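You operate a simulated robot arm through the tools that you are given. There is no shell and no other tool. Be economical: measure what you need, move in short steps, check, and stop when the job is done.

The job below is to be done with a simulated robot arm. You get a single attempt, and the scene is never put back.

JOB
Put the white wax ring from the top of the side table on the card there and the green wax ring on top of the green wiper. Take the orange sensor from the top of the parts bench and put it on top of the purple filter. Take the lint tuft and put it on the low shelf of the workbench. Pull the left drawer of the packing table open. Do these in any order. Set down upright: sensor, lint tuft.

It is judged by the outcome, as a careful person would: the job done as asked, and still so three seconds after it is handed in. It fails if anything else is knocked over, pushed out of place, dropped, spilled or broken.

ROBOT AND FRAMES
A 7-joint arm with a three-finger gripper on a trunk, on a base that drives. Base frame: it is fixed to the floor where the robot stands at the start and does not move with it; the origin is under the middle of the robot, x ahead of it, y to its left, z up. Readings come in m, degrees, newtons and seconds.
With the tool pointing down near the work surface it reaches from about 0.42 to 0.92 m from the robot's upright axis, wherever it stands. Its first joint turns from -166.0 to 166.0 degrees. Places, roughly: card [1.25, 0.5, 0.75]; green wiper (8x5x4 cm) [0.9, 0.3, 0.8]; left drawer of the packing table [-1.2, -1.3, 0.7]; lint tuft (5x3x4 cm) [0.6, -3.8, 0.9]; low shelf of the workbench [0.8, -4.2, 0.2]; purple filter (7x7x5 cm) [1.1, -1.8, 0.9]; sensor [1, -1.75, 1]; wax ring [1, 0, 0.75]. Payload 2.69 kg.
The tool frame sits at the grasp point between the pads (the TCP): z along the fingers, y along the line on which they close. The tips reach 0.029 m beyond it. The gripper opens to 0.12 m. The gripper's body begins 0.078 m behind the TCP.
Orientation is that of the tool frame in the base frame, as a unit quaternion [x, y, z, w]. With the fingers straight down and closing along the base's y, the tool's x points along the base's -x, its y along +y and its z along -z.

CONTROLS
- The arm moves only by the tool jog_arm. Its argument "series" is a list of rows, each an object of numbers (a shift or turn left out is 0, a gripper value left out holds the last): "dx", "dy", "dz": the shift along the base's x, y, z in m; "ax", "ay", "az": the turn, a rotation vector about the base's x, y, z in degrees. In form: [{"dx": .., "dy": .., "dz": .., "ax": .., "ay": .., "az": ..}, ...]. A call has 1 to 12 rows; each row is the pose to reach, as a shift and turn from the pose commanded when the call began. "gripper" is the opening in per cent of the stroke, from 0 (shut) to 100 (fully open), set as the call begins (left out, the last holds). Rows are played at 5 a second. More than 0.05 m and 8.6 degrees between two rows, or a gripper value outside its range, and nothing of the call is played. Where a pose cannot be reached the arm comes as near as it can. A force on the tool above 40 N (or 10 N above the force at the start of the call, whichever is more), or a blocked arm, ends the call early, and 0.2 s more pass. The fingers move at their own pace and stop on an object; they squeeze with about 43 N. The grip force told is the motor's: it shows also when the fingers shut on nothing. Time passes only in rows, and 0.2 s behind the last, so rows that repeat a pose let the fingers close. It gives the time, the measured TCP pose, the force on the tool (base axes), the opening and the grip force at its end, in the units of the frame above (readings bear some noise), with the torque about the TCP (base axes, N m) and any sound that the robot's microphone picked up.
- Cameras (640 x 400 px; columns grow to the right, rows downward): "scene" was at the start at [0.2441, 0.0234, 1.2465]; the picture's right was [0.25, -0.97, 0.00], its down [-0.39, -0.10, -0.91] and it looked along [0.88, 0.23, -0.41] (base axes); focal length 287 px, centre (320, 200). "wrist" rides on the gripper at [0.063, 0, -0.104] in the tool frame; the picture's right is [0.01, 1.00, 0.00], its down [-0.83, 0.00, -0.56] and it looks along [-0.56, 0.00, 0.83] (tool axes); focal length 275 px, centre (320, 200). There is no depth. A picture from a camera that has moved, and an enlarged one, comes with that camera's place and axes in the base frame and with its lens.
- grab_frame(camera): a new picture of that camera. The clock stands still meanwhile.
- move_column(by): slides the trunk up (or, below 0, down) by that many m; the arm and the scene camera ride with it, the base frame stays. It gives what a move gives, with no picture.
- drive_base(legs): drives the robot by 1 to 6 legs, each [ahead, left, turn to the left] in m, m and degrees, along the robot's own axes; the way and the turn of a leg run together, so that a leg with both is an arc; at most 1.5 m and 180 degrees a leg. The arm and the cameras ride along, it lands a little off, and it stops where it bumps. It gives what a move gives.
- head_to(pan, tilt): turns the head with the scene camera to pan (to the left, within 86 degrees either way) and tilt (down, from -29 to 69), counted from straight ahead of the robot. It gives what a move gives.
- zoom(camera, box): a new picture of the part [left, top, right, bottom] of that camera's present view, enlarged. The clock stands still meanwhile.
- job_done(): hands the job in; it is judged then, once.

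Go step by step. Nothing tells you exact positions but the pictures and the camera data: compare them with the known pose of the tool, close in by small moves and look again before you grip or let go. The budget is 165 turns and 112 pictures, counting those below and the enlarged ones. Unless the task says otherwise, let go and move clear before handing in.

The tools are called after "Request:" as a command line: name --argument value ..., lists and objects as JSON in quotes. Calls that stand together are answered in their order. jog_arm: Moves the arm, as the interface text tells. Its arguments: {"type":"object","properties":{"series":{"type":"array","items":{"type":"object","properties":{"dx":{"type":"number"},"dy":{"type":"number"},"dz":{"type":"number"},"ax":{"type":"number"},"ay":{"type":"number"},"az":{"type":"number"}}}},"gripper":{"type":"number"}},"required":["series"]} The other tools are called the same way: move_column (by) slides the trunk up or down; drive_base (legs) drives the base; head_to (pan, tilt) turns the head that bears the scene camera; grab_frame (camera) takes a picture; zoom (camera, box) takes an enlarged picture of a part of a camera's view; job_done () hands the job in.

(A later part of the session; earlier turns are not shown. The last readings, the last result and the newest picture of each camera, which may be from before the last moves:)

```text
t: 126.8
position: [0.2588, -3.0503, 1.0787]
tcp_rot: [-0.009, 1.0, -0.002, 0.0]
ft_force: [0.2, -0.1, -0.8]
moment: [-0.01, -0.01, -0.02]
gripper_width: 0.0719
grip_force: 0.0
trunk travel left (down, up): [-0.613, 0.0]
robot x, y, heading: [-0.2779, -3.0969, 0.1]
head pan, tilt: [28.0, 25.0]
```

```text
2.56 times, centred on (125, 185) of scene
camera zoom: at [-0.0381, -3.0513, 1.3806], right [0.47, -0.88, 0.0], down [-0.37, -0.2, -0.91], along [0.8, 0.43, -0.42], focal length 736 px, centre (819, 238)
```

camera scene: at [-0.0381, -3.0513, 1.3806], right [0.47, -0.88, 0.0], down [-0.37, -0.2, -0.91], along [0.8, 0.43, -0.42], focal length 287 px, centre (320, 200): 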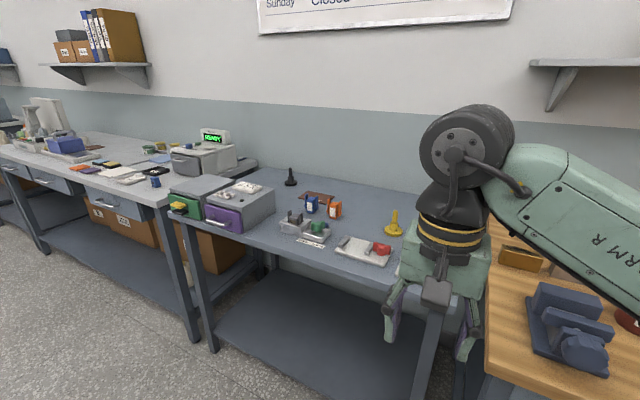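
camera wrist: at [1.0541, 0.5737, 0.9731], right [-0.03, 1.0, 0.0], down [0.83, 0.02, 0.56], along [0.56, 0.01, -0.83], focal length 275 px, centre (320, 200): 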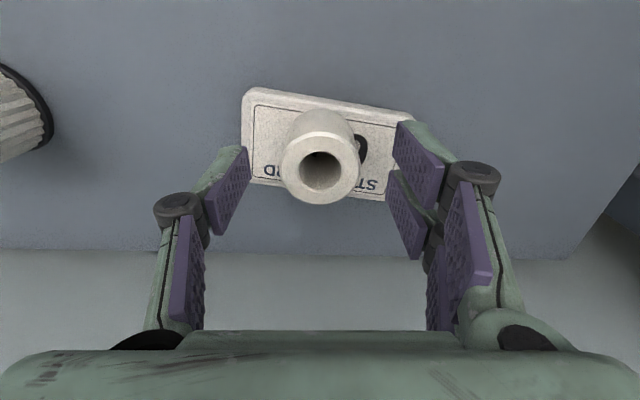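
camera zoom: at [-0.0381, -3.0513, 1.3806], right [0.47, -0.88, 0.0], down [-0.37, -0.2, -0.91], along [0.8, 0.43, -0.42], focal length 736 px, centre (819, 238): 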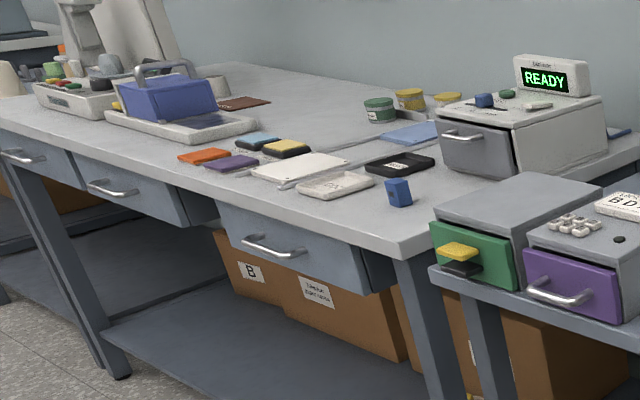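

This middle bench shows no plain sensor or filter; the coordinates point at the "READY" bench, possibly behind the tester. I'll go back left and look past it with the arm swung left.

Request:
drive_base --legs '[[0, 1.0, 0], [0, 0.9, 0]]'

Request:
jog_arm --series '[{"dy": 0.05}, {"dy": 0.1}, {"dx": -0.01, "dy": 0.145}, {"dx": -0.03, "dy": 0.19}, {"dx": -0.05, "dy": 0.235}, {"dx": -0.08, "dy": 0.27}, {"dx": -0.11, "dy": 0.305}, {"dx": -0.14, "dy": 0.34}]'

Request:
head_to --pan -30 --tilt 22

Request:
grab_frame --camera "scene"

```text
t: 142.1
position: [0.2188, -1.1018, 1.0795]
tcp_rot: [-0.027, 1.0, -0.002, 0.001]
ft_force: [0.4, -0.1, 0.7]
moment: [0.03, 0.03, 0.0]
gripper_width: 0.072
grip_force: 0.0
trunk travel left (down, up): [-0.613, 0.0]
robot x, y, heading: [-0.3108, -1.1731, 1.8]
head pan, tilt: [28.0, 25.0]
```

```text
t: 143.8
position: [0.078, -0.7629, 1.0805]
tcp_rot: [-0.026, 1.0, -0.003, 0.0]
ft_force: [0.9, -0.7, 0.7]
moment: [-0.02, -0.02, 0.0]
gripper_width: 0.0719
grip_force: 0.1
trunk travel left (down, up): [-0.613, 0.0]
robot x, y, heading: [-0.3147, -1.1655, 2.0]
head pan, tilt: [28.0, 25.0]
```

```text
t: 145.1
position: [0.0798, -0.763, 1.0808]
tcp_rot: [-0.026, 1.0, -0.002, 0.001]
ft_force: [-0.1, 0.3, 0.9]
moment: [0.01, 0.0, 0.0]
gripper_width: 0.0717
grip_force: 0.0
trunk travel left (down, up): [-0.613, 0.0]
robot x, y, heading: [-0.3133, -1.1677, 2.1]
head pan, tilt: [-30.0, 22.0]
```

```text
45 pictures are left
camera scene: at [-0.0759, -1.2047, 1.3854], right [-0.47, -0.88, 0.0], down [-0.33, 0.18, -0.93], along [0.82, -0.43, -0.37], focal length 287 px, centre (320, 200)
```

scene: 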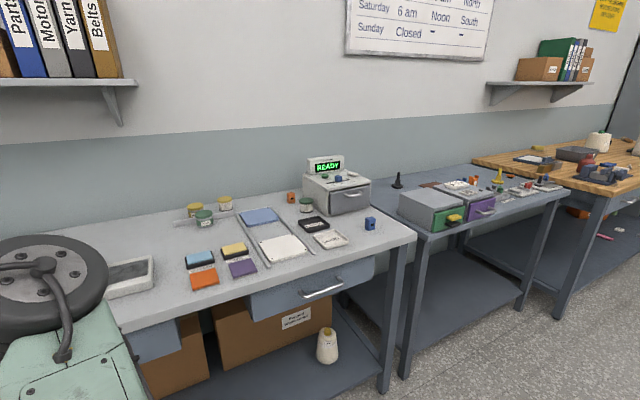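

An orange block is visible by the tester's left rear. Zoom in.

Request:
zoom --camera "scene" --box '[180, 150, 400, 288]'

```text
2.90 times, centred on (290, 219) of scene
camera zoom: at [-0.0759, -1.2047, 1.3854], right [-0.47, -0.88, 0.0], down [-0.33, 0.18, -0.93], along [0.82, -0.43, -0.37], focal length 833 px, centre (407, 145)
```

zoom: 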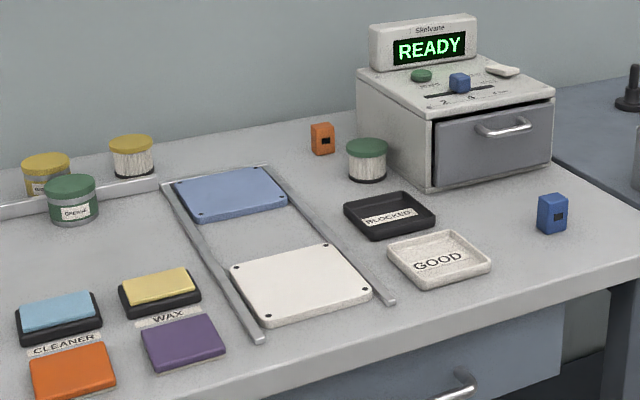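

Orange sensor found at ≈(1.07, -1.66) on the bench (z≈0.877). The purple filter may be behind the tester's right rear; I'll look from the right with the arm swung right.

Request:
jog_arm --series '[{"dx": 0.03, "dy": -0.035}, {"dx": 0.06, "dy": -0.07}, {"dx": 0.09, "dy": -0.105}, {"dx": 0.11, "dy": -0.15}, {"dx": 0.13, "dy": -0.195}, {"dx": 0.14, "dy": -0.24}, {"dx": 0.14, "dy": -0.29}, {"dx": 0.14, "dy": -0.34}, {"dx": 0.14, "dy": -0.39}, {"dx": 0.13, "dy": -0.435}, {"dx": 0.12, "dy": -0.48}, {"dx": 0.1, "dy": -0.525}]'

Request:
jog_arm --series '[{"dx": -0.02, "dy": -0.045}, {"dx": -0.04, "dy": -0.09}, {"dx": -0.06, "dy": -0.13}, {"dx": -0.09, "dy": -0.16}]'

Request:
drive_base --legs '[[0, 0, -2], [0, -1.2, 0]]'

Request:
head_to --pan 24 --tilt 20

Request:
grab_frame --camera "scene"

```text
t: 147.7
position: [0.1785, -1.2882, 1.0782]
tcp_rot: [-0.027, 1.0, -0.002, 0.001]
ft_force: [0.1, -0.3, 0.8]
moment: [0.0, -0.05, 0.01]
gripper_width: 0.072
grip_force: 0.0
trunk travel left (down, up): [-0.613, 0.0]
robot x, y, heading: [-0.3118, -1.1646, 2.0]
head pan, tilt: [-30.0, 22.0]
```

```text
t: 148.7
position: [0.0939, -1.4468, 1.0786]
tcp_rot: [-0.03, 1.0, -0.002, 0.001]
ft_force: [0.9, -0.2, 0.5]
moment: [0.02, 0.05, -0.01]
gripper_width: 0.0723
grip_force: 0.0
trunk travel left (down, up): [-0.613, 0.0]
robot x, y, heading: [-0.3105, -1.1677, 2.3]
head pan, tilt: [-30.0, 22.0]
```

```text
t: 158.6
position: [0.0929, -2.6511, 1.0777]
tcp_rot: [-0.018, 1.0, -0.003, 0.001]
ft_force: [-0.7, 0.7, -0.4]
moment: [-0.03, 0.03, -0.01]
gripper_width: 0.0724
grip_force: 0.0
trunk travel left (down, up): [-0.613, 0.0]
robot x, y, heading: [-0.306, -2.3594, 0.8]
head pan, tilt: [-30.0, 22.0]
```

```text
t: 159.9
position: [0.0939, -2.6495, 1.0794]
tcp_rot: [-0.018, 1.0, -0.002, 0.001]
ft_force: [-0.3, -0.6, -0.2]
moment: [0.01, -0.01, -0.02]
gripper_width: 0.072
grip_force: 0.0
trunk travel left (down, up): [-0.613, 0.0]
robot x, y, heading: [-0.3077, -2.3617, 0.6]
head pan, tilt: [24.0, 20.0]
```

```text
43 pictures are left
camera scene: at [-0.0659, -2.3221, 1.3887], right [0.42, -0.91, 0.0], down [-0.31, -0.14, -0.94], along [0.85, 0.39, -0.34], focal length 287 px, centre (320, 200)
```

scene: 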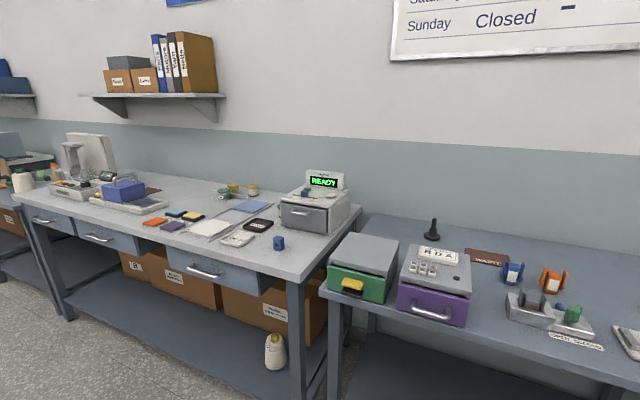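

Request:
zoom --camera "scene" --box '[240, 150, 400, 250]'

```text
4.00 times, centred on (320, 200) of scene
camera zoom: at [-0.0659, -2.3221, 1.3887], right [0.42, -0.91, 0.0], down [-0.31, -0.14, -0.94], along [0.85, 0.39, -0.34], focal length 1149 px, centre (320, 200)
```

zoom: 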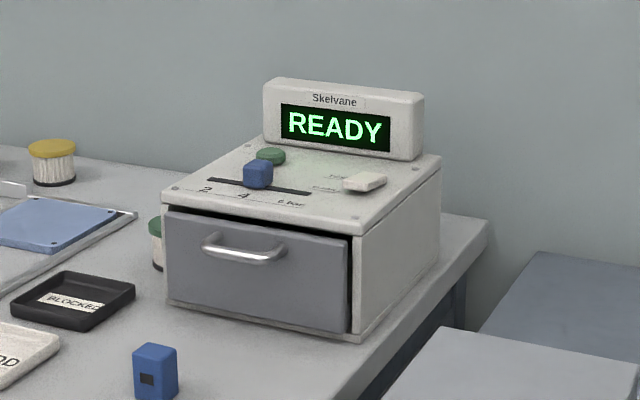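

Request:
drive_base --legs '[[0, -0.7, 0]]'

Request:
head_to --pan 45 --tilt 16

Request:
zoom --camera "scene" --box '[240, 130, 440, 255]'

```text
t: 165.9
position: [0.093, -3.376, 1.0787]
tcp_rot: [-0.012, 1.0, -0.002, 0.001]
ft_force: [-0.5, -0.3, 0.4]
moment: [0.0, -0.02, -0.01]
gripper_width: 0.072
grip_force: 0.0
trunk travel left (down, up): [-0.613, 0.0]
robot x, y, heading: [-0.3029, -3.0834, -0.0]
head pan, tilt: [24.0, 20.0]
```

```text
t: 166.7
position: [0.0935, -3.3766, 1.079]
tcp_rot: [-0.012, 1.0, -0.003, 0.0]
ft_force: [0.2, -0.5, 1.0]
moment: [0.02, -0.03, -0.02]
gripper_width: 0.0721
grip_force: 0.0
trunk travel left (down, up): [-0.613, 0.0]
robot x, y, heading: [-0.2971, -3.0842, 0.0]
head pan, tilt: [45.0, 16.0]
```

```text
3.20 times, centred on (340, 192) of scene
camera zoom: at [-0.08, -3.0178, 1.3952], right [0.71, -0.71, 0.0], down [-0.2, -0.19, -0.96], along [0.68, 0.68, -0.28], focal length 920 px, centre (256, 224)
```

zoom: 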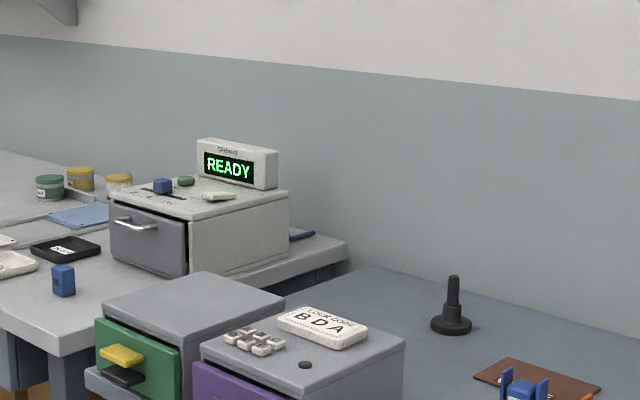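

Not visible from here either. I'll bring the arm forward, drive to y≈-1.6 and use the wrist camera above the tester to look behind it.

Request:
jog_arm --series '[{"dx": 0.02, "dy": 0.045}, {"dx": 0.04, "dy": 0.09}, {"dx": 0.06, "dy": 0.135}, {"dx": 0.08, "dy": 0.18}, {"dx": 0.1, "dy": 0.225}, {"dx": 0.12, "dy": 0.27}, {"dx": 0.14, "dy": 0.31}]'

Request:
drive_base --legs '[[0, 0.75, 0], [0, 0.75, 0], [0.3, 0, 0]]'

Request:
grab_frame --camera "wrist"

```text
t: 168.3
position: [0.2341, -3.0657, 1.0773]
tcp_rot: [-0.011, 1.0, -0.002, 0.001]
ft_force: [0.2, 0.6, -0.7]
moment: [-0.04, 0.04, -0.01]
gripper_width: 0.0721
grip_force: 0.0
trunk travel left (down, up): [-0.613, 0.0]
robot x, y, heading: [-0.3021, -3.0819, -0.2]
head pan, tilt: [45.0, 16.0]
```

```text
t: 182.1
position: [0.5486, -1.5825, 1.0766]
tcp_rot: [-0.003, 1.0, -0.003, 0.0]
ft_force: [0.0, -0.1, 0.4]
moment: [0.01, 0.03, -0.02]
gripper_width: 0.0721
grip_force: 0.0
trunk travel left (down, up): [-0.613, 0.0]
robot x, y, heading: [0.0144, -1.5892, -0.8]
head pan, tilt: [45.0, 16.0]
```

```text
40 pictures are left
camera wrist: at [0.4843, -1.5834, 1.1813], right [-0.01, 1.0, 0.0], down [0.83, 0.01, 0.56], along [0.56, 0.0, -0.83], focal length 275 px, centre (320, 200)
```

wrist: 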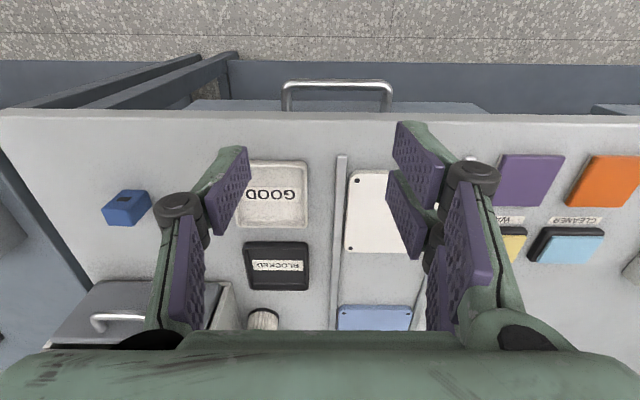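

Request:
drive_base --legs '[[0.15, 0, 0]]'

Request:
jog_arm --series '[{"dx": 0.045, "dz": 0.01}, {"dx": 0.09, "dz": 0.02}, {"dx": 0.135, "dz": 0.03}, {"dx": 0.18, "dz": 0.04}, {"dx": 0.22, "dz": 0.05}]'

Request:
grab_frame --camera "wrist"

```text
t: 183.4
position: [0.6995, -1.5831, 1.077]
tcp_rot: [-0.003, 1.0, -0.003, 0.001]
ft_force: [0.3, 0.3, -0.2]
moment: [-0.01, 0.03, 0.04]
gripper_width: 0.0718
grip_force: 0.1
trunk travel left (down, up): [-0.613, 0.0]
robot x, y, heading: [0.1651, -1.5924, -1.2]
head pan, tilt: [45.0, 16.0]
```

```text
t: 184.6
position: [0.9189, -1.5846, 1.1239]
tcp_rot: [-0.005, 1.0, -0.003, 0.001]
ft_force: [-0.7, 0.4, 0.2]
moment: [-0.04, 0.02, -0.01]
gripper_width: 0.0721
grip_force: 0.1
trunk travel left (down, up): [-0.613, 0.0]
robot x, y, heading: [0.1638, -1.5954, -1.0]
head pan, tilt: [45.0, 16.0]
```

```text
39 pictures are left
camera wrist: at [0.8556, -1.5853, 1.2285], right [-0.01, 1.0, -0.01], down [0.83, 0.01, 0.56], along [0.56, 0.0, -0.83], focal length 275 px, centre (320, 200)
```

wrist: 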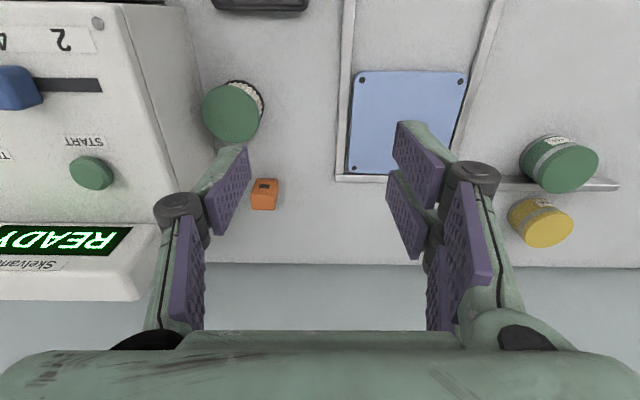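

No filter behind the tester; the spot given (1.1, −1.8, 0.9) lies inside the tester, so the purple filter should be in its drawer. Handle bar is at ≈(0.822, −1.836, 0.968). I'll reposition and turn the gripper 90° to grip the bar.

Request:
drive_base --legs '[[-0.15, 0, 1], [0, -0.23, 0]]'

Request:
jog_arm --series '[{"az": 8}, {"az": 16}, {"az": 24}, {"az": 32}, {"az": 40}, {"az": 48}, {"az": 56}, {"az": 64}, {"az": 72}, {"az": 80}, {"az": 88}, {"az": 90}]' --gripper 30

Request:
grab_frame --camera "wrist"

```text
t: 188.0
position: [0.7679, -1.7953, 1.1238]
tcp_rot: [-0.014, 1.0, -0.003, 0.002]
ft_force: [0.1, 0.4, -0.7]
moment: [-0.03, 0.02, -0.01]
gripper_width: 0.0721
grip_force: 0.0
trunk travel left (down, up): [-0.613, 0.0]
robot x, y, heading: [0.0138, -1.82, 0.3]
head pan, tilt: [45.0, 16.0]
```

```text
t: 190.6
position: [0.5418, -1.6591, 1.0606]
tcp_rot: [-0.707, 0.707, 0.0, 0.004]
ft_force: [0.1, 0.2, 0.2]
moment: [0.0, 0.02, 0.02]
gripper_width: 0.036
grip_force: 0.1
out of reach, approached as far as the arm can: row 5, 6, 7, 8, 9, 10, 11, 12
trunk travel left (down, up): [-0.613, 0.0]
robot x, y, heading: [0.0118, -1.822, 0.5]
head pan, tilt: [45.0, 16.0]
```

```text
38 pictures are left
camera wrist: at [0.5405, -1.7238, 1.1635], right [-1.0, -0.01, -0.01], down [-0.01, 0.83, 0.56], along [0.0, 0.56, -0.83], focal length 275 px, centre (320, 200)
```

wrist: 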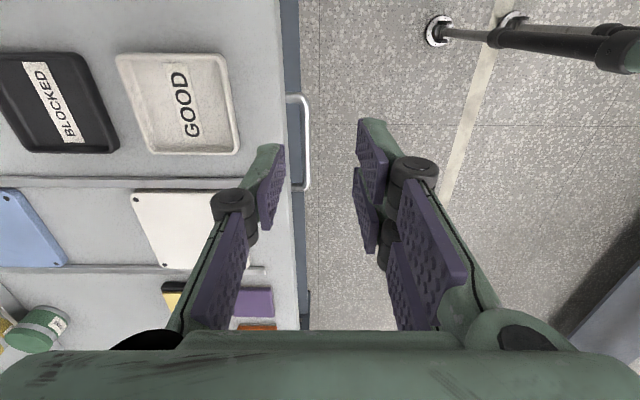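

That yaw hits a joint limit; go the other way (−90°).

Request:
jog_arm --series '[{"az": -8}, {"az": -16}, {"az": -24}, {"az": -32}, {"az": -40}, {"az": -48}, {"az": -56}, {"az": -64}, {"az": -72}, {"az": -80}, {"az": -88}, {"az": -90}]'

Request:
jog_arm --series '[{"az": -8}, {"az": -16}, {"az": -24}, {"az": -32}, {"az": -40}, {"az": -48}, {"az": -56}, {"az": -64}, {"az": -72}, {"az": -80}, {"az": -88}, {"az": -90}]'

Request:
grab_frame --camera "wrist"

```text
t: 193.2
position: [0.5387, -1.6528, 1.0491]
tcp_rot: [-0.014, 1.0, -0.003, 0.001]
ft_force: [-0.5, -0.2, -0.8]
moment: [0.01, 0.03, 0.01]
gripper_width: 0.036
grip_force: 0.1
trunk travel left (down, up): [-0.613, 0.0]
robot x, y, heading: [0.0134, -1.8189, 0.7]
head pan, tilt: [45.0, 16.0]
```

```text
t: 195.8
position: [0.5383, -1.6526, 1.0496]
tcp_rot: [0.696, 0.718, -0.003, 0.0]
ft_force: [0.2, -0.7, -0.2]
moment: [0.0, -0.03, -0.03]
gripper_width: 0.036
grip_force: 0.0
trunk travel left (down, up): [-0.613, 0.0]
robot x, y, heading: [0.0134, -1.824, 0.6]
head pan, tilt: [45.0, 16.0]
```

```text
37 pictures are left
camera wrist: at [0.5366, -1.5904, 1.154], right [1.0, 0.03, -0.01], down [0.03, -0.83, 0.56], along [0.01, -0.56, -0.83], focal length 275 px, centre (320, 200)
```

wrist: 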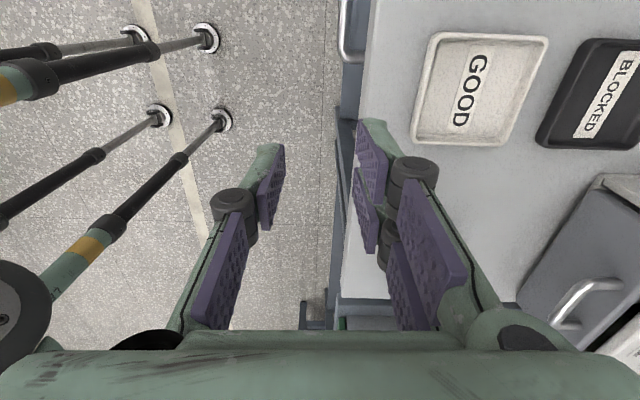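

−90° works. Move above the tester's handle.

Request:
jog_arm --series '[{"dx": 0.035, "dy": -0.023, "dz": 0.01}, {"dx": 0.07, "dy": -0.046, "dz": 0.02}, {"dx": 0.105, "dy": -0.069, "dz": 0.02}, {"dx": 0.14, "dy": -0.092, "dz": 0.02}, {"dx": 0.175, "dy": -0.115, "dz": 0.02}, {"dx": 0.21, "dy": -0.138, "dz": 0.02}, {"dx": 0.245, "dy": -0.161, "dz": 0.02}, {"dx": 0.278, "dy": -0.183, "dz": 0.02}]'

Request:
grab_frame --camera "wrist"

```text
t: 197.6
position: [0.8139, -1.8362, 1.0682]
tcp_rot: [0.695, 0.719, -0.002, -0.001]
ft_force: [1.2, 0.1, -0.8]
moment: [0.01, 0.03, 0.0]
gripper_width: 0.0361
grip_force: 0.0
trunk travel left (down, up): [-0.613, 0.0]
robot x, y, heading: [0.0124, -1.8237, 0.7]
head pan, tilt: [45.0, 16.0]
```

```text
36 pictures are left
camera wrist: at [0.8119, -1.7741, 1.1722], right [1.0, 0.04, -0.01], down [0.03, -0.83, 0.56], along [0.02, -0.56, -0.83], focal length 275 px, centre (320, 200)
```

wrist: 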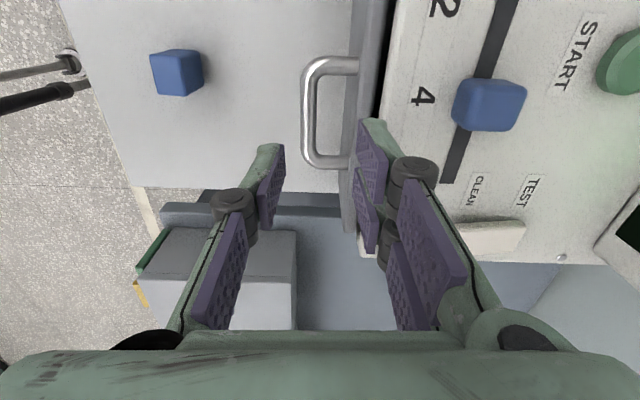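

Bar is at x≈0.806, drawer front ≈0.838. Narrow the gripper and lower around the bar.

Request:
jog_arm --series '[{"dx": -0.01, "dz": -0.02}, {"dx": -0.01, "dz": -0.04}, {"dx": -0.01, "dz": -0.055}]' --gripper 23

Request:
grab_frame --camera "wrist"

```text
t: 198.4
position: [0.8066, -1.8337, 1.013]
tcp_rot: [0.697, 0.718, -0.003, 0.0]
ft_force: [0.8, -0.3, 0.3]
moment: [0.01, -0.02, 0.0]
gripper_width: 0.0275
grip_force: 0.0
trunk travel left (down, up): [-0.613, 0.0]
robot x, y, heading: [0.0135, -1.8215, 0.5]
head pan, tilt: [45.0, 16.0]
```

```text
35 pictures are left
camera wrist: at [0.8041, -1.7722, 1.1174], right [1.0, 0.03, -0.01], down [0.03, -0.83, 0.56], along [0.02, -0.56, -0.83], focal length 275 px, centre (320, 200)
```

wrist: 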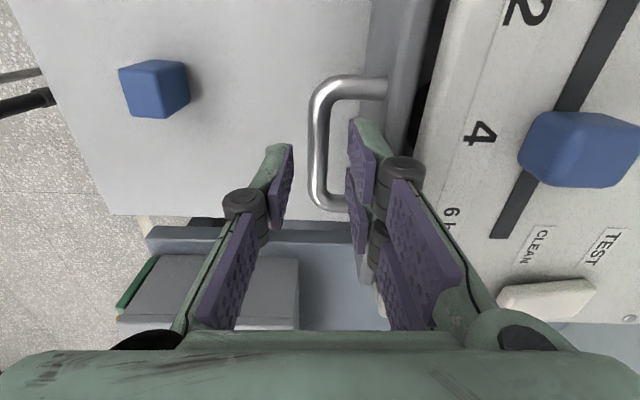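

Request:
jog_arm --series '[{"dz": -0.02}, {"dz": -0.035}, {"dz": -0.043}]'

Request:
jog_arm --series '[{"dz": 0}, {"dz": 0}, {"dz": 0}, {"dz": 0}]' --gripper 0

Request:
grab_frame --camera "wrist"

```text
t: 199.2
position: [0.8055, -1.8348, 0.9698]
tcp_rot: [0.697, 0.717, -0.003, -0.001]
ft_force: [-2.6, -0.5, 1.3]
moment: [-0.06, -0.12, -0.05]
gripper_width: 0.0256
grip_force: 0.1
trunk travel left (down, up): [-0.613, 0.0]
robot x, y, heading: [0.0143, -1.8174, 0.5]
head pan, tilt: [45.0, 16.0]
```

```text
t: 200.2
position: [0.8048, -1.8343, 0.9709]
tcp_rot: [0.696, 0.718, -0.003, 0.0]
ft_force: [-1.6, 0.2, -5.7]
moment: [-0.02, -0.02, -0.59]
gripper_width: 0.0104
grip_force: 37.2
trunk travel left (down, up): [-0.613, 0.0]
robot x, y, heading: [0.01, -1.8216, 0.3]
head pan, tilt: [45.0, 16.0]
```

```text
34 pictures are left
camera wrist: at [0.8039, -1.7729, 1.0739], right [1.0, 0.03, -0.01], down [0.03, -0.83, 0.56], along [0.01, -0.56, -0.83], focal length 275 px, centre (320, 200)
```

wrist: 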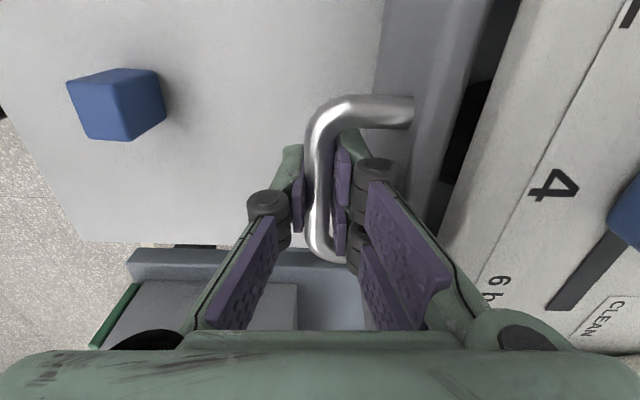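

Bar gripped. Pull gently 5 cm.

Request:
jog_arm --series '[{"dx": -0.007}, {"dx": -0.014}, {"dx": -0.021}, {"dx": -0.028}, {"dx": -0.035}, {"dx": -0.042}, {"dx": -0.05}]'

Request:
grab_frame --camera "wrist"

```text
t: 201.8
position: [0.7576, -1.8343, 0.9699]
tcp_rot: [0.696, 0.718, -0.005, -0.002]
ft_force: [-0.6, 4.1, -22.5]
moment: [0.15, 0.0, -0.58]
gripper_width: 0.0104
grip_force: 37.7
trunk travel left (down, up): [-0.613, 0.0]
robot x, y, heading: [0.0157, -1.8226, 0.5]
head pan, tilt: [45.0, 16.0]
```

```text
33 pictures are left
camera wrist: at [0.7548, -1.7729, 1.0739], right [1.0, 0.04, -0.01], down [0.03, -0.83, 0.56], along [0.01, -0.56, -0.83], focal length 275 px, centre (320, 200)
```

wrist: 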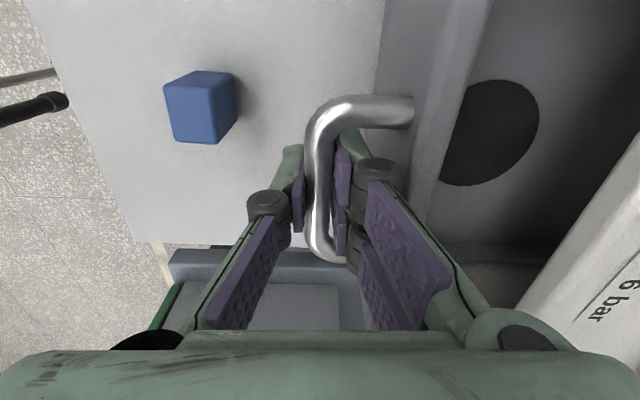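

Drawer opened; there's a dark disc inside. Zoom to tell whether it is a filter or an empty seat.

Request:
zoom --camera "wrist" --box '[400, 40, 640, 190]'

```text
2.67 times, centred on (520, 115) of wrist
camera zoom: at [0.7548, -1.7729, 1.0739], right [1.0, 0.04, -0.01], down [0.03, -0.83, 0.56], along [0.01, -0.56, -0.83], focal length 734 px, centre (-213, 427)
```

zoom: 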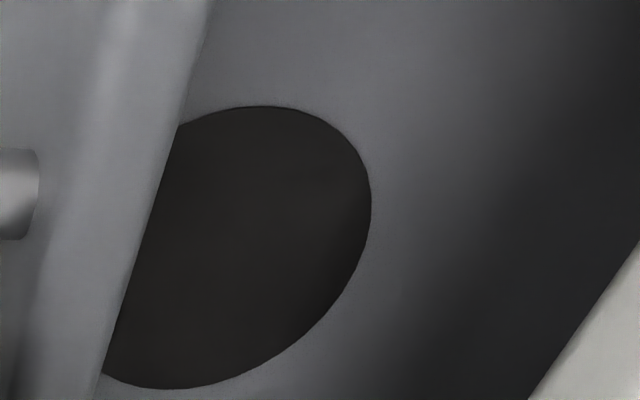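

It's just an empty seat, so I'll close this drawer again and look behind the tester with the wrist camera.

Request:
jog_arm --series '[{"dx": 0.008}, {"dx": 0.016}, {"dx": 0.024}, {"dx": 0.032}, {"dx": 0.04}, {"dx": 0.046}, {"dx": 0.05}]'

Request:
jog_arm --series '[{"dz": 0}, {"dz": 0}]' --gripper 23

Request:
jog_arm --series '[{"dz": 0.03}, {"dz": 0.06}, {"dz": 0.1}, {"dz": 0.14}, {"dx": -0.04, "dz": 0.16}, {"dx": -0.08, "dz": 0.16}]'

Request:
grab_frame --camera "wrist"

```text
t: 203.4
position: [0.8051, -1.835, 0.9701]
tcp_rot: [0.696, 0.718, -0.005, -0.003]
ft_force: [-12.3, 8.9, -24.5]
moment: [0.17, -0.06, -0.63]
gripper_width: 0.0105
grip_force: 38.0
trunk travel left (down, up): [-0.613, 0.0]
robot x, y, heading: [0.012, -1.8217, 0.1]
head pan, tilt: [45.0, 16.0]
```

```text
t: 204.0
position: [0.8055, -1.8366, 0.9721]
tcp_rot: [0.697, 0.718, -0.003, 0.0]
ft_force: [-3.8, -1.1, 2.3]
moment: [-0.02, -0.13, -0.11]
gripper_width: 0.0249
grip_force: 0.1
trunk travel left (down, up): [-0.613, 0.0]
robot x, y, heading: [0.0146, -1.8228, 0.3]
head pan, tilt: [45.0, 16.0]
```

```text
t: 205.4
position: [0.7255, -1.8339, 1.1304]
tcp_rot: [0.697, 0.717, -0.003, -0.001]
ft_force: [-0.5, -0.1, -0.1]
moment: [0.0, 0.01, -0.01]
gripper_width: 0.0278
grip_force: 0.1
trunk travel left (down, up): [-0.613, 0.0]
robot x, y, heading: [0.0156, -1.8241, 0.4]
head pan, tilt: [45.0, 16.0]
```

```text
31 pictures are left
camera wrist: at [0.7234, -1.7729, 1.2349], right [1.0, 0.04, -0.01], down [0.03, -0.83, 0.56], along [0.02, -0.56, -0.83], focal length 275 px, centre (320, 200)
```

wrist: 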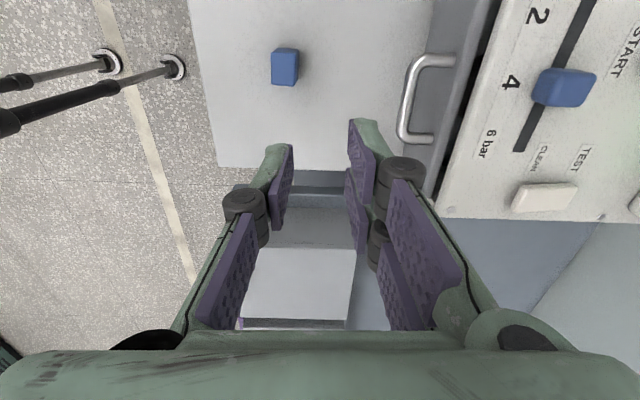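

Drawer is shut again. Now position the camera to look behind the tester (and at the sensor).

Request:
drive_base --legs '[[0.18, 0.11, 0]]'

Request:
jog_arm --series '[{"dx": 0.04, "dy": 0.005, "dz": -0.005}, {"dx": 0.08, "dy": 0.01, "dz": -0.01}, {"dx": 0.12, "dy": 0.015, "dz": -0.015}, {"dx": 0.16, "dy": 0.02, "dz": -0.02}, {"dx": 0.185, "dy": 0.025, "dz": -0.03}]'

Request:
grab_frame --camera "wrist"

```text
t: 207.1
position: [0.9013, -1.7279, 1.1295]
tcp_rot: [0.697, 0.717, -0.004, 0.0]
ft_force: [0.0, 0.6, 0.1]
moment: [0.0, 0.01, 0.01]
gripper_width: 0.0276
grip_force: 0.0
trunk travel left (down, up): [-0.613, 0.0]
robot x, y, heading: [0.1867, -1.7122, 0.3]
head pan, tilt: [45.0, 16.0]
```

```text
t: 208.2
position: [1.0674, -1.7095, 1.1045]
tcp_rot: [0.698, 0.716, -0.003, 0.0]
ft_force: [0.0, -0.9, -0.6]
moment: [0.13, -0.01, 0.0]
gripper_width: 0.0275
grip_force: 0.0
out of reach, approached as far as the arm can: row 5
trunk travel left (down, up): [-0.613, 0.0]
robot x, y, heading: [0.1874, -1.7134, 0.2]
head pan, tilt: [45.0, 16.0]
```

```text
30 pictures are left
camera wrist: at [1.0662, -1.648, 1.2091], right [1.0, 0.03, 0.0], down [0.03, -0.83, 0.56], along [0.01, -0.56, -0.83], focal length 275 px, centre (320, 200)
```

wrist: 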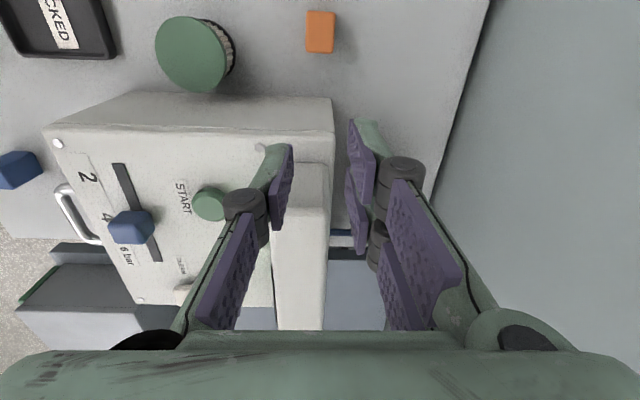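

Request:
jog_arm --series '[{"dz": 0.005}, {"dz": 0.01}, {"dz": 0.01}]' --gripper 75

Request:
zoom --camera "wrist" --box '[240, 80, 500, 260]'

```text
t: 209.1
position: [1.0649, -1.7037, 1.1132]
tcp_rot: [0.698, 0.716, -0.003, -0.001]
ft_force: [-0.2, 0.0, 0.0]
moment: [0.01, 0.04, 0.01]
gripper_width: 0.0874
grip_force: 0.0
out of reach, approached as far as the arm can: row 2, 3
trunk travel left (down, up): [-0.613, 0.0]
robot x, y, heading: [0.1924, -1.7142, 0.2]
head pan, tilt: [45.0, 16.0]
```

```text
2.22 times, centred on (370, 170) of wrist
camera zoom: at [1.0629, -1.6422, 1.2175], right [1.0, 0.03, -0.01], down [0.03, -0.83, 0.56], along [0.01, -0.56, -0.83], focal length 612 px, centre (209, 267)
```

zoom: 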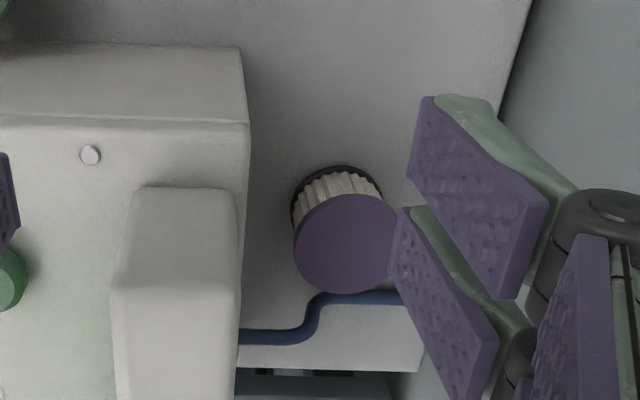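

Found the purple filter behind the tester at ≈(1.143, -1.819), cap top ≈0.927. Now fetch the orange sensor at ≈(1.06, -1.66).

Request:
jog_arm --series '[{"dx": -0.003, "dy": 0.044}, {"dx": -0.003, "dy": 0.044, "dz": -0.04}, {"dx": -0.003, "dy": 0.044, "dz": -0.08}, {"dx": -0.003, "dy": 0.044, "dz": -0.12}, {"dx": -0.003, "dy": 0.044, "dz": -0.145}]' --gripper 50

Request:
grab_frame --camera "wrist"

```text
t: 210.2
position: [1.1079, -1.6538, 0.9802]
tcp_rot: [0.698, 0.717, -0.004, -0.001]
ft_force: [0.1, 0.7, 0.5]
moment: [0.01, 0.05, 0.02]
gripper_width: 0.0597
grip_force: 0.1
out of reach, approached as far as the arm can: row 2, 3, 4, 5
trunk travel left (down, up): [-0.613, 0.0]
robot x, y, heading: [0.1843, -1.7153, 0.1]
head pan, tilt: [45.0, 16.0]
```

```text
28 pictures are left
camera wrist: at [1.1062, -1.5912, 1.0851], right [1.0, 0.03, -0.01], down [0.03, -0.83, 0.56], along [0.01, -0.56, -0.83], focal length 275 px, centre (320, 200)
```

wrist: 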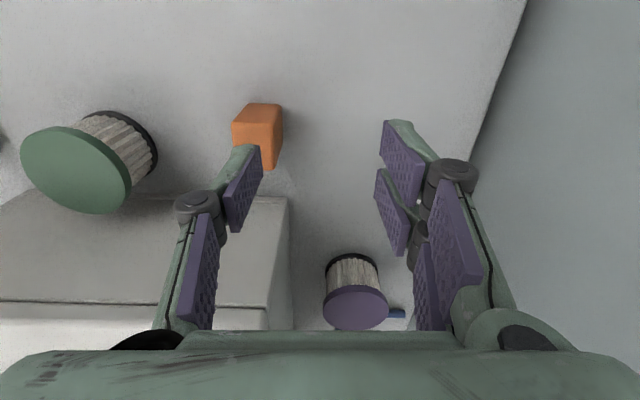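

The arm is at full stretch again, so I'll use base and trunk for fine motion: shift base −47 mm in x, then check.

Request:
drive_base --legs '[[-0.047, -0.006, 0]]'

Request:
grab_frame --camera "wrist"

```text
t: 211.2
position: [1.0602, -1.659, 0.9828]
tcp_rot: [0.698, 0.717, -0.004, -0.002]
ft_force: [-0.2, 0.2, 0.3]
moment: [0.03, -0.05, 0.0]
gripper_width: 0.06
grip_force: 0.1
trunk travel left (down, up): [-0.613, 0.0]
robot x, y, heading: [0.1411, -1.7178, 0.1]
head pan, tilt: [45.0, 16.0]
```

```text
27 pictures are left
camera wrist: at [1.0587, -1.598, 1.0865], right [1.0, 0.03, -0.01], down [0.03, -0.83, 0.56], along [0.01, -0.56, -0.83], focal length 275 px, centre (320, 200)
```

wrist: 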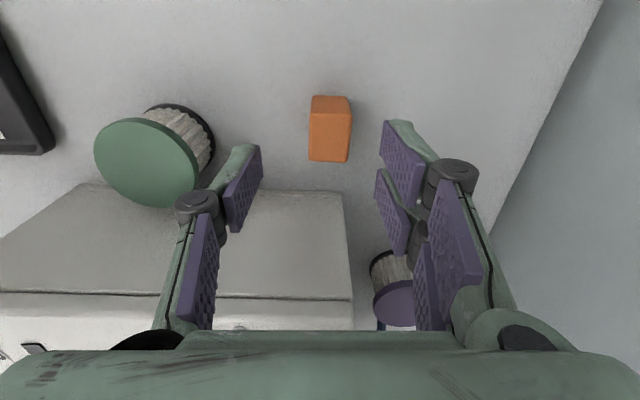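

Sensor centred between fingers. Lower with the trunk and grip.

Request:
move_column --by -0.058

Request:
jog_arm --series '[{"dz": 0}, {"dz": 0}, {"dz": 0}, {"dz": 0}, {"dz": 0}]' --gripper 0

Request:
move_column --by 0.058

Request:
grab_frame --camera "wrist"

```text
t: 212.1
position: [1.0605, -1.66, 0.9236]
tcp_rot: [0.698, 0.716, -0.003, -0.002]
ft_force: [0.1, -0.1, -0.3]
moment: [-0.02, 0.01, 0.05]
gripper_width: 0.0603
grip_force: 0.0
trunk travel left (down, up): [-0.555, 0.058]
robot x, y, heading: [0.1444, -1.7188, 0.1]
head pan, tilt: [45.0, 16.0]
```

```text
t: 213.3
position: [1.0607, -1.6601, 0.9235]
tcp_rot: [0.697, 0.717, -0.004, -0.002]
ft_force: [0.0, -0.8, 0.8]
moment: [-0.02, 0.02, 0.03]
gripper_width: 0.0247
grip_force: 42.5
trunk travel left (down, up): [-0.555, 0.058]
robot x, y, heading: [0.1412, -1.7192, 0.2]
head pan, tilt: [45.0, 16.0]
```

```text
t: 214.3
position: [1.0614, -1.6584, 0.9817]
tcp_rot: [0.698, 0.716, -0.004, -0.002]
ft_force: [0.0, 0.5, -1.2]
moment: [0.01, 0.01, -0.02]
gripper_width: 0.0249
grip_force: 42.8
trunk travel left (down, up): [-0.613, 0.0]
robot x, y, heading: [0.1455, -1.7182, 0.5]
head pan, tilt: [45.0, 16.0]
```

```text
26 pictures are left
camera wrist: at [1.0597, -1.5979, 1.0853], right [1.0, 0.03, -0.01], down [0.03, -0.83, 0.56], along [0.01, -0.56, -0.83], focal length 275 px, centre (320, 200)
```

wrist: 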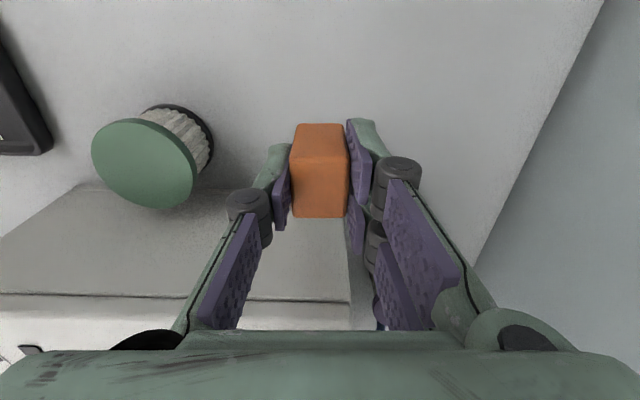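

Sensor held. Drive forward ~9 cm at this y first, then sideways behind the tester.

Request:
drive_base --legs '[[0.089, 0, 0]]'

```text
t: 215.4
position: [1.1511, -1.6585, 0.9796]
tcp_rot: [0.697, 0.717, -0.006, -0.003]
ft_force: [0.5, 0.9, -0.9]
moment: [-0.03, -0.02, 0.0]
gripper_width: 0.0251
grip_force: 42.9
trunk travel left (down, up): [-0.613, 0.0]
robot x, y, heading: [0.2293, -1.7158, 0.3]
head pan, tilt: [45.0, 16.0]
```

Request:
drive_base --legs '[[0, -0.08, 0]]'

Request:
grab_frame --camera "wrist"

```text
t: 216.7
position: [1.1491, -1.7403, 0.9804]
tcp_rot: [0.698, 0.716, -0.005, -0.001]
ft_force: [0.1, 0.7, -0.2]
moment: [0.04, -0.02, 0.02]
gripper_width: 0.0249
grip_force: 43.1
trunk travel left (down, up): [-0.613, 0.0]
robot x, y, heading: [0.2274, -1.797, 0.1]
head pan, tilt: [45.0, 16.0]
```

```text
25 pictures are left
camera wrist: at [1.1488, -1.6777, 1.0854], right [1.0, 0.03, -0.01], down [0.03, -0.83, 0.56], along [0.01, -0.56, -0.83], focal length 275 px, centre (320, 200)
```

wrist: 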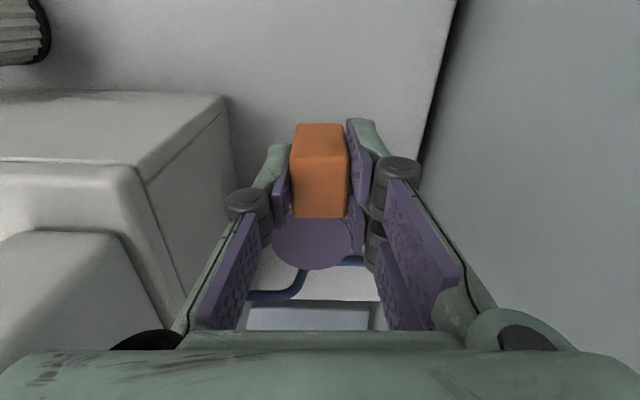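

Cap centre ≈(1.147, −1.822). Shift another 8 cm right.

Request:
drive_base --legs '[[0, -0.081, 0]]'

Request:
grab_frame --camera "wrist"

```text
t: 218.0
position: [1.1502, -1.8199, 0.9817]
tcp_rot: [0.698, 0.716, -0.005, -0.002]
ft_force: [-0.7, -0.2, -0.8]
moment: [0.01, -0.03, -0.02]
gripper_width: 0.025
grip_force: 43.5
trunk travel left (down, up): [-0.613, 0.0]
robot x, y, heading: [0.2269, -1.8772, -0.0]
head pan, tilt: [45.0, 16.0]
```

```text
24 pictures are left
camera wrist: at [1.149, -1.7578, 1.0854], right [1.0, 0.03, -0.01], down [0.03, -0.83, 0.56], along [0.01, -0.56, -0.83], focal length 275 px, centre (320, 200)
```

wrist: 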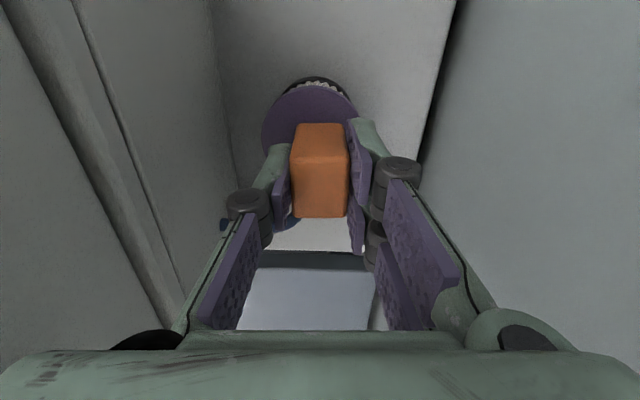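

Aligned. Lower with the trunk in small steps.

Request:
move_column --by -0.006

Request:
move_column --by -0.003

```text
t: 218.6
position: [1.1506, -1.8193, 0.9745]
tcp_rot: [0.698, 0.716, -0.004, -0.002]
ft_force: [0.2, -0.3, -0.8]
moment: [-0.02, 0.02, 0.0]
gripper_width: 0.0252
grip_force: 43.2
trunk travel left (down, up): [-0.607, 0.006]
robot x, y, heading: [0.2334, -1.8793, -0.2]
head pan, tilt: [45.0, 16.0]
```

```text
t: 219.1
position: [1.1493, -1.8194, 0.9723]
tcp_rot: [0.698, 0.717, -0.004, -0.001]
ft_force: [2.2, 0.5, 5.4]
moment: [0.0, -0.08, -0.01]
gripper_width: 0.0251
grip_force: 43.2
trunk travel left (down, up): [-0.604, 0.009]
robot x, y, heading: [0.2289, -1.8751, 0.3]
head pan, tilt: [45.0, 16.0]
```

Contact. Release, rise a bit, check, then retreat sideways.

Request:
jog_arm --series '[{"dz": 0}, {"dz": 0}]' --gripper 48

Request:
move_column --by 0.009

Request:
grab_frame --camera "wrist"

```text
t: 219.7
position: [1.1511, -1.8199, 0.9722]
tcp_rot: [0.698, 0.716, -0.005, -0.001]
ft_force: [-0.8, -0.5, 1.1]
moment: [-0.03, -0.03, -0.01]
gripper_width: 0.0577
grip_force: 0.0
trunk travel left (down, up): [-0.604, 0.009]
robot x, y, heading: [0.2325, -1.8786, -0.1]
head pan, tilt: [45.0, 16.0]
```

```text
t: 220.2
position: [1.1514, -1.8196, 0.9813]
tcp_rot: [0.698, 0.716, -0.005, -0.001]
ft_force: [-0.3, 1.5, 0.4]
moment: [0.0, -0.04, 0.03]
gripper_width: 0.0575
grip_force: 0.0
trunk travel left (down, up): [-0.613, 0.0]
robot x, y, heading: [0.2285, -1.8792, 0.2]
head pan, tilt: [45.0, 16.0]
```

```text
23 pictures are left
camera wrist: at [1.1492, -1.7575, 1.0853], right [1.0, 0.03, -0.01], down [0.03, -0.83, 0.56], along [0.01, -0.56, -0.83], focal length 275 px, centre (320, 200)
```

wrist: 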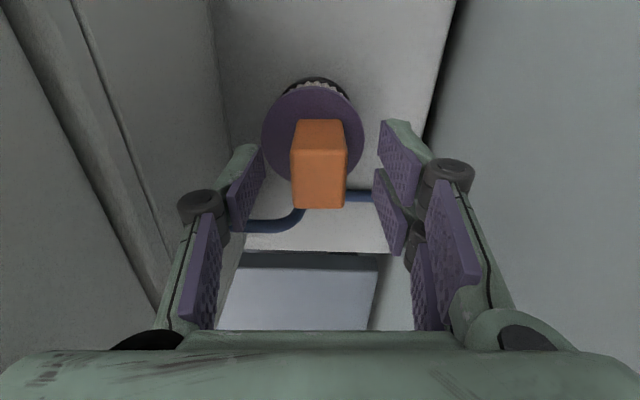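

Sensor stands on the purple filter. Retreat sideways (+y), then back.

Request:
drive_base --legs '[[0, 0.16, 0], [-0.5, 0, 0]]'

Request:
jog_arm --series '[{"dz": 0.05, "dx": 0}, {"dz": 0.08, "dy": -0.04}, {"dz": 0.1, "dy": -0.08}, {"dz": 0.1, "dy": -0.1, "dx": -0.04}, {"dz": 0.1, "dy": -0.1, "dx": -0.08}, {"dz": 0.1, "dy": -0.1, "dx": -0.12}, {"dz": 0.1, "dy": -0.1, "dx": -0.16}, {"dz": 0.1, "dy": -0.1, "dx": -0.2}]'

```text
t: 224.7
position: [0.6494, -1.6676, 0.9809]
tcp_rot: [0.701, 0.713, -0.004, -0.002]
ft_force: [-0.4, 0.2, 0.5]
moment: [-0.01, -0.05, -0.03]
gripper_width: 0.0573
grip_force: 0.1
trunk travel left (down, up): [-0.613, 0.0]
robot x, y, heading: [-0.2726, -1.7208, -0.4]
head pan, tilt: [45.0, 16.0]
```

```text
t: 226.5
position: [0.4478, -1.7697, 1.0801]
tcp_rot: [0.702, 0.712, -0.004, -0.002]
ft_force: [-0.3, -0.6, 0.3]
moment: [0.01, 0.0, 0.01]
gripper_width: 0.0576
grip_force: 0.0
out of reach, approached as far as the arm can: row 1, 2, 3
trunk travel left (down, up): [-0.613, 0.0]
robot x, y, heading: [-0.2703, -1.7196, -0.5]
head pan, tilt: [45.0, 16.0]
```

Next the packing table drawer behind. Tuck the arm, turn around, and look.

Request:
jog_arm --series '[{"dx": -0.04}, {"dx": -0.08}, {"dx": -0.12}, {"dx": -0.16}, {"dx": -0.19}]'

Request:
drive_base --legs '[[0, 0, 90], [0, 0, 90]]'

Request:
head_to --pan -15 --tilt 35

Request:
grab_frame --camera "scene"

```text
t: 227.7
position: [0.2584, -1.7681, 1.0809]
tcp_rot: [0.701, 0.714, -0.004, -0.002]
ft_force: [-0.5, 0.1, 0.7]
moment: [0.01, -0.01, 0.03]
gripper_width: 0.0577
grip_force: 0.1
trunk travel left (down, up): [-0.613, 0.0]
robot x, y, heading: [-0.2689, -1.7212, -0.7]
head pan, tilt: [45.0, 16.0]
```

```text
t: 235.9
position: [-0.8022, -1.6753, 1.0805]
tcp_rot: [0.716, -0.698, 0.002, -0.004]
ft_force: [0.0, -1.1, 0.1]
moment: [0.01, -0.02, -0.02]
gripper_width: 0.0576
grip_force: 0.0
trunk travel left (down, up): [-0.613, 0.0]
robot x, y, heading: [-0.2768, -1.7225, -179.6]
head pan, tilt: [45.0, 16.0]
```

```text
t: 237.2
position: [-0.8022, -1.6753, 1.0802]
tcp_rot: [0.716, -0.698, 0.001, -0.004]
ft_force: [0.2, 0.8, -0.2]
moment: [0.01, 0.0, -0.01]
gripper_width: 0.0575
grip_force: 0.2
trunk travel left (down, up): [-0.613, 0.0]
robot x, y, heading: [-0.2702, -1.7208, -179.8]
head pan, tilt: [-15.0, 35.0]
```

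```text
22 pictures are left
camera scene: at [-0.5138, -1.6965, 1.3648], right [0.26, 0.97, 0.0], down [0.55, -0.15, -0.82], along [-0.79, 0.21, -0.57], focal length 287 px, centre (320, 200)
```

scene: 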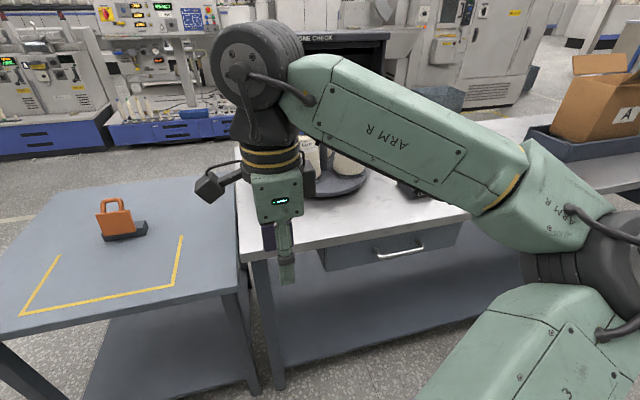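

The left drawer's bar handle is at ≈(−1.08, −1.28, 0.7). I'll pitch the tool forward (fingers closing vertically) and align in front of it.

Request:
jog_arm --series '[{"dx": -0.02, "ay": 8}, {"dx": -0.04, "ay": 16}, {"dx": -0.06, "ay": 24}, {"dx": -0.08, "ay": 32}, {"dx": -0.1, "ay": 40}, {"dx": -0.12, "ay": 48}, {"dx": -0.14, "ay": 56}, {"dx": -0.16, "ay": 64}, {"dx": -0.18, "ay": 72}, {"dx": -0.2, "ay": 80}, {"dx": -0.2, "ay": 88}, {"dx": -0.2, "ay": 90}]' --gripper 50

Request:
drive_base --legs '[[0.02, -0.42, 0]]'

Request:
move_column --by -0.3

Request:
head_to --pan 5 --tilt 30

Request:
grab_frame --camera "scene"

```text
t: 239.8
position: [-1.0042, -1.6739, 1.0802]
tcp_rot: [0.516, -0.505, -0.495, 0.483]
ft_force: [1.1, 0.7, -0.1]
moment: [-0.01, 0.01, 0.02]
gripper_width: 0.0599
grip_force: 0.1
trunk travel left (down, up): [-0.613, 0.0]
robot x, y, heading: [-0.2728, -1.7202, -179.7]
head pan, tilt: [-15.0, 35.0]
```

```text
t: 243.7
position: [-1.0231, -1.2463, 1.0794]
tcp_rot: [0.516, -0.506, -0.496, 0.481]
ft_force: [0.0, 0.1, -0.1]
moment: [-0.03, -0.02, -0.03]
gripper_width: 0.0599
grip_force: 0.1
trunk travel left (down, up): [-0.613, 0.0]
robot x, y, heading: [-0.2909, -1.2934, 179.9]
head pan, tilt: [-15.0, 35.0]
```

```text
t: 246.7
position: [-1.0211, -1.245, 0.7807]
tcp_rot: [0.516, -0.506, -0.496, 0.481]
ft_force: [27.2, 1.7, 8.4]
moment: [-0.01, 1.15, 0.14]
gripper_width: 0.0789
grip_force: 6.8
trunk travel left (down, up): [-0.313, 0.3]
robot x, y, heading: [-0.2883, -1.292, 180.0]
head pan, tilt: [-15.0, 35.0]
```

```text
t: 247.5
position: [-1.0232, -1.2458, 0.7823]
tcp_rot: [0.516, -0.505, -0.496, 0.483]
ft_force: [30.2, -0.8, 5.1]
moment: [-0.02, 1.13, 0.14]
gripper_width: 0.0799
grip_force: 7.9
trunk travel left (down, up): [-0.313, 0.3]
robot x, y, heading: [-0.2894, -1.2948, 179.9]
head pan, tilt: [5.0, 30.0]
```

```text
21 pictures are left
camera scene: at [-0.5377, -1.2997, 1.0731], right [-0.09, 1.0, 0.0], down [0.5, 0.04, -0.87], along [-0.86, -0.07, -0.5], focal length 287 px, centre (320, 200)
```

scene: 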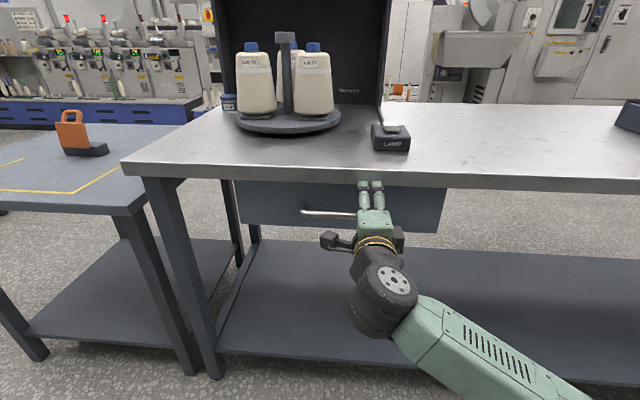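

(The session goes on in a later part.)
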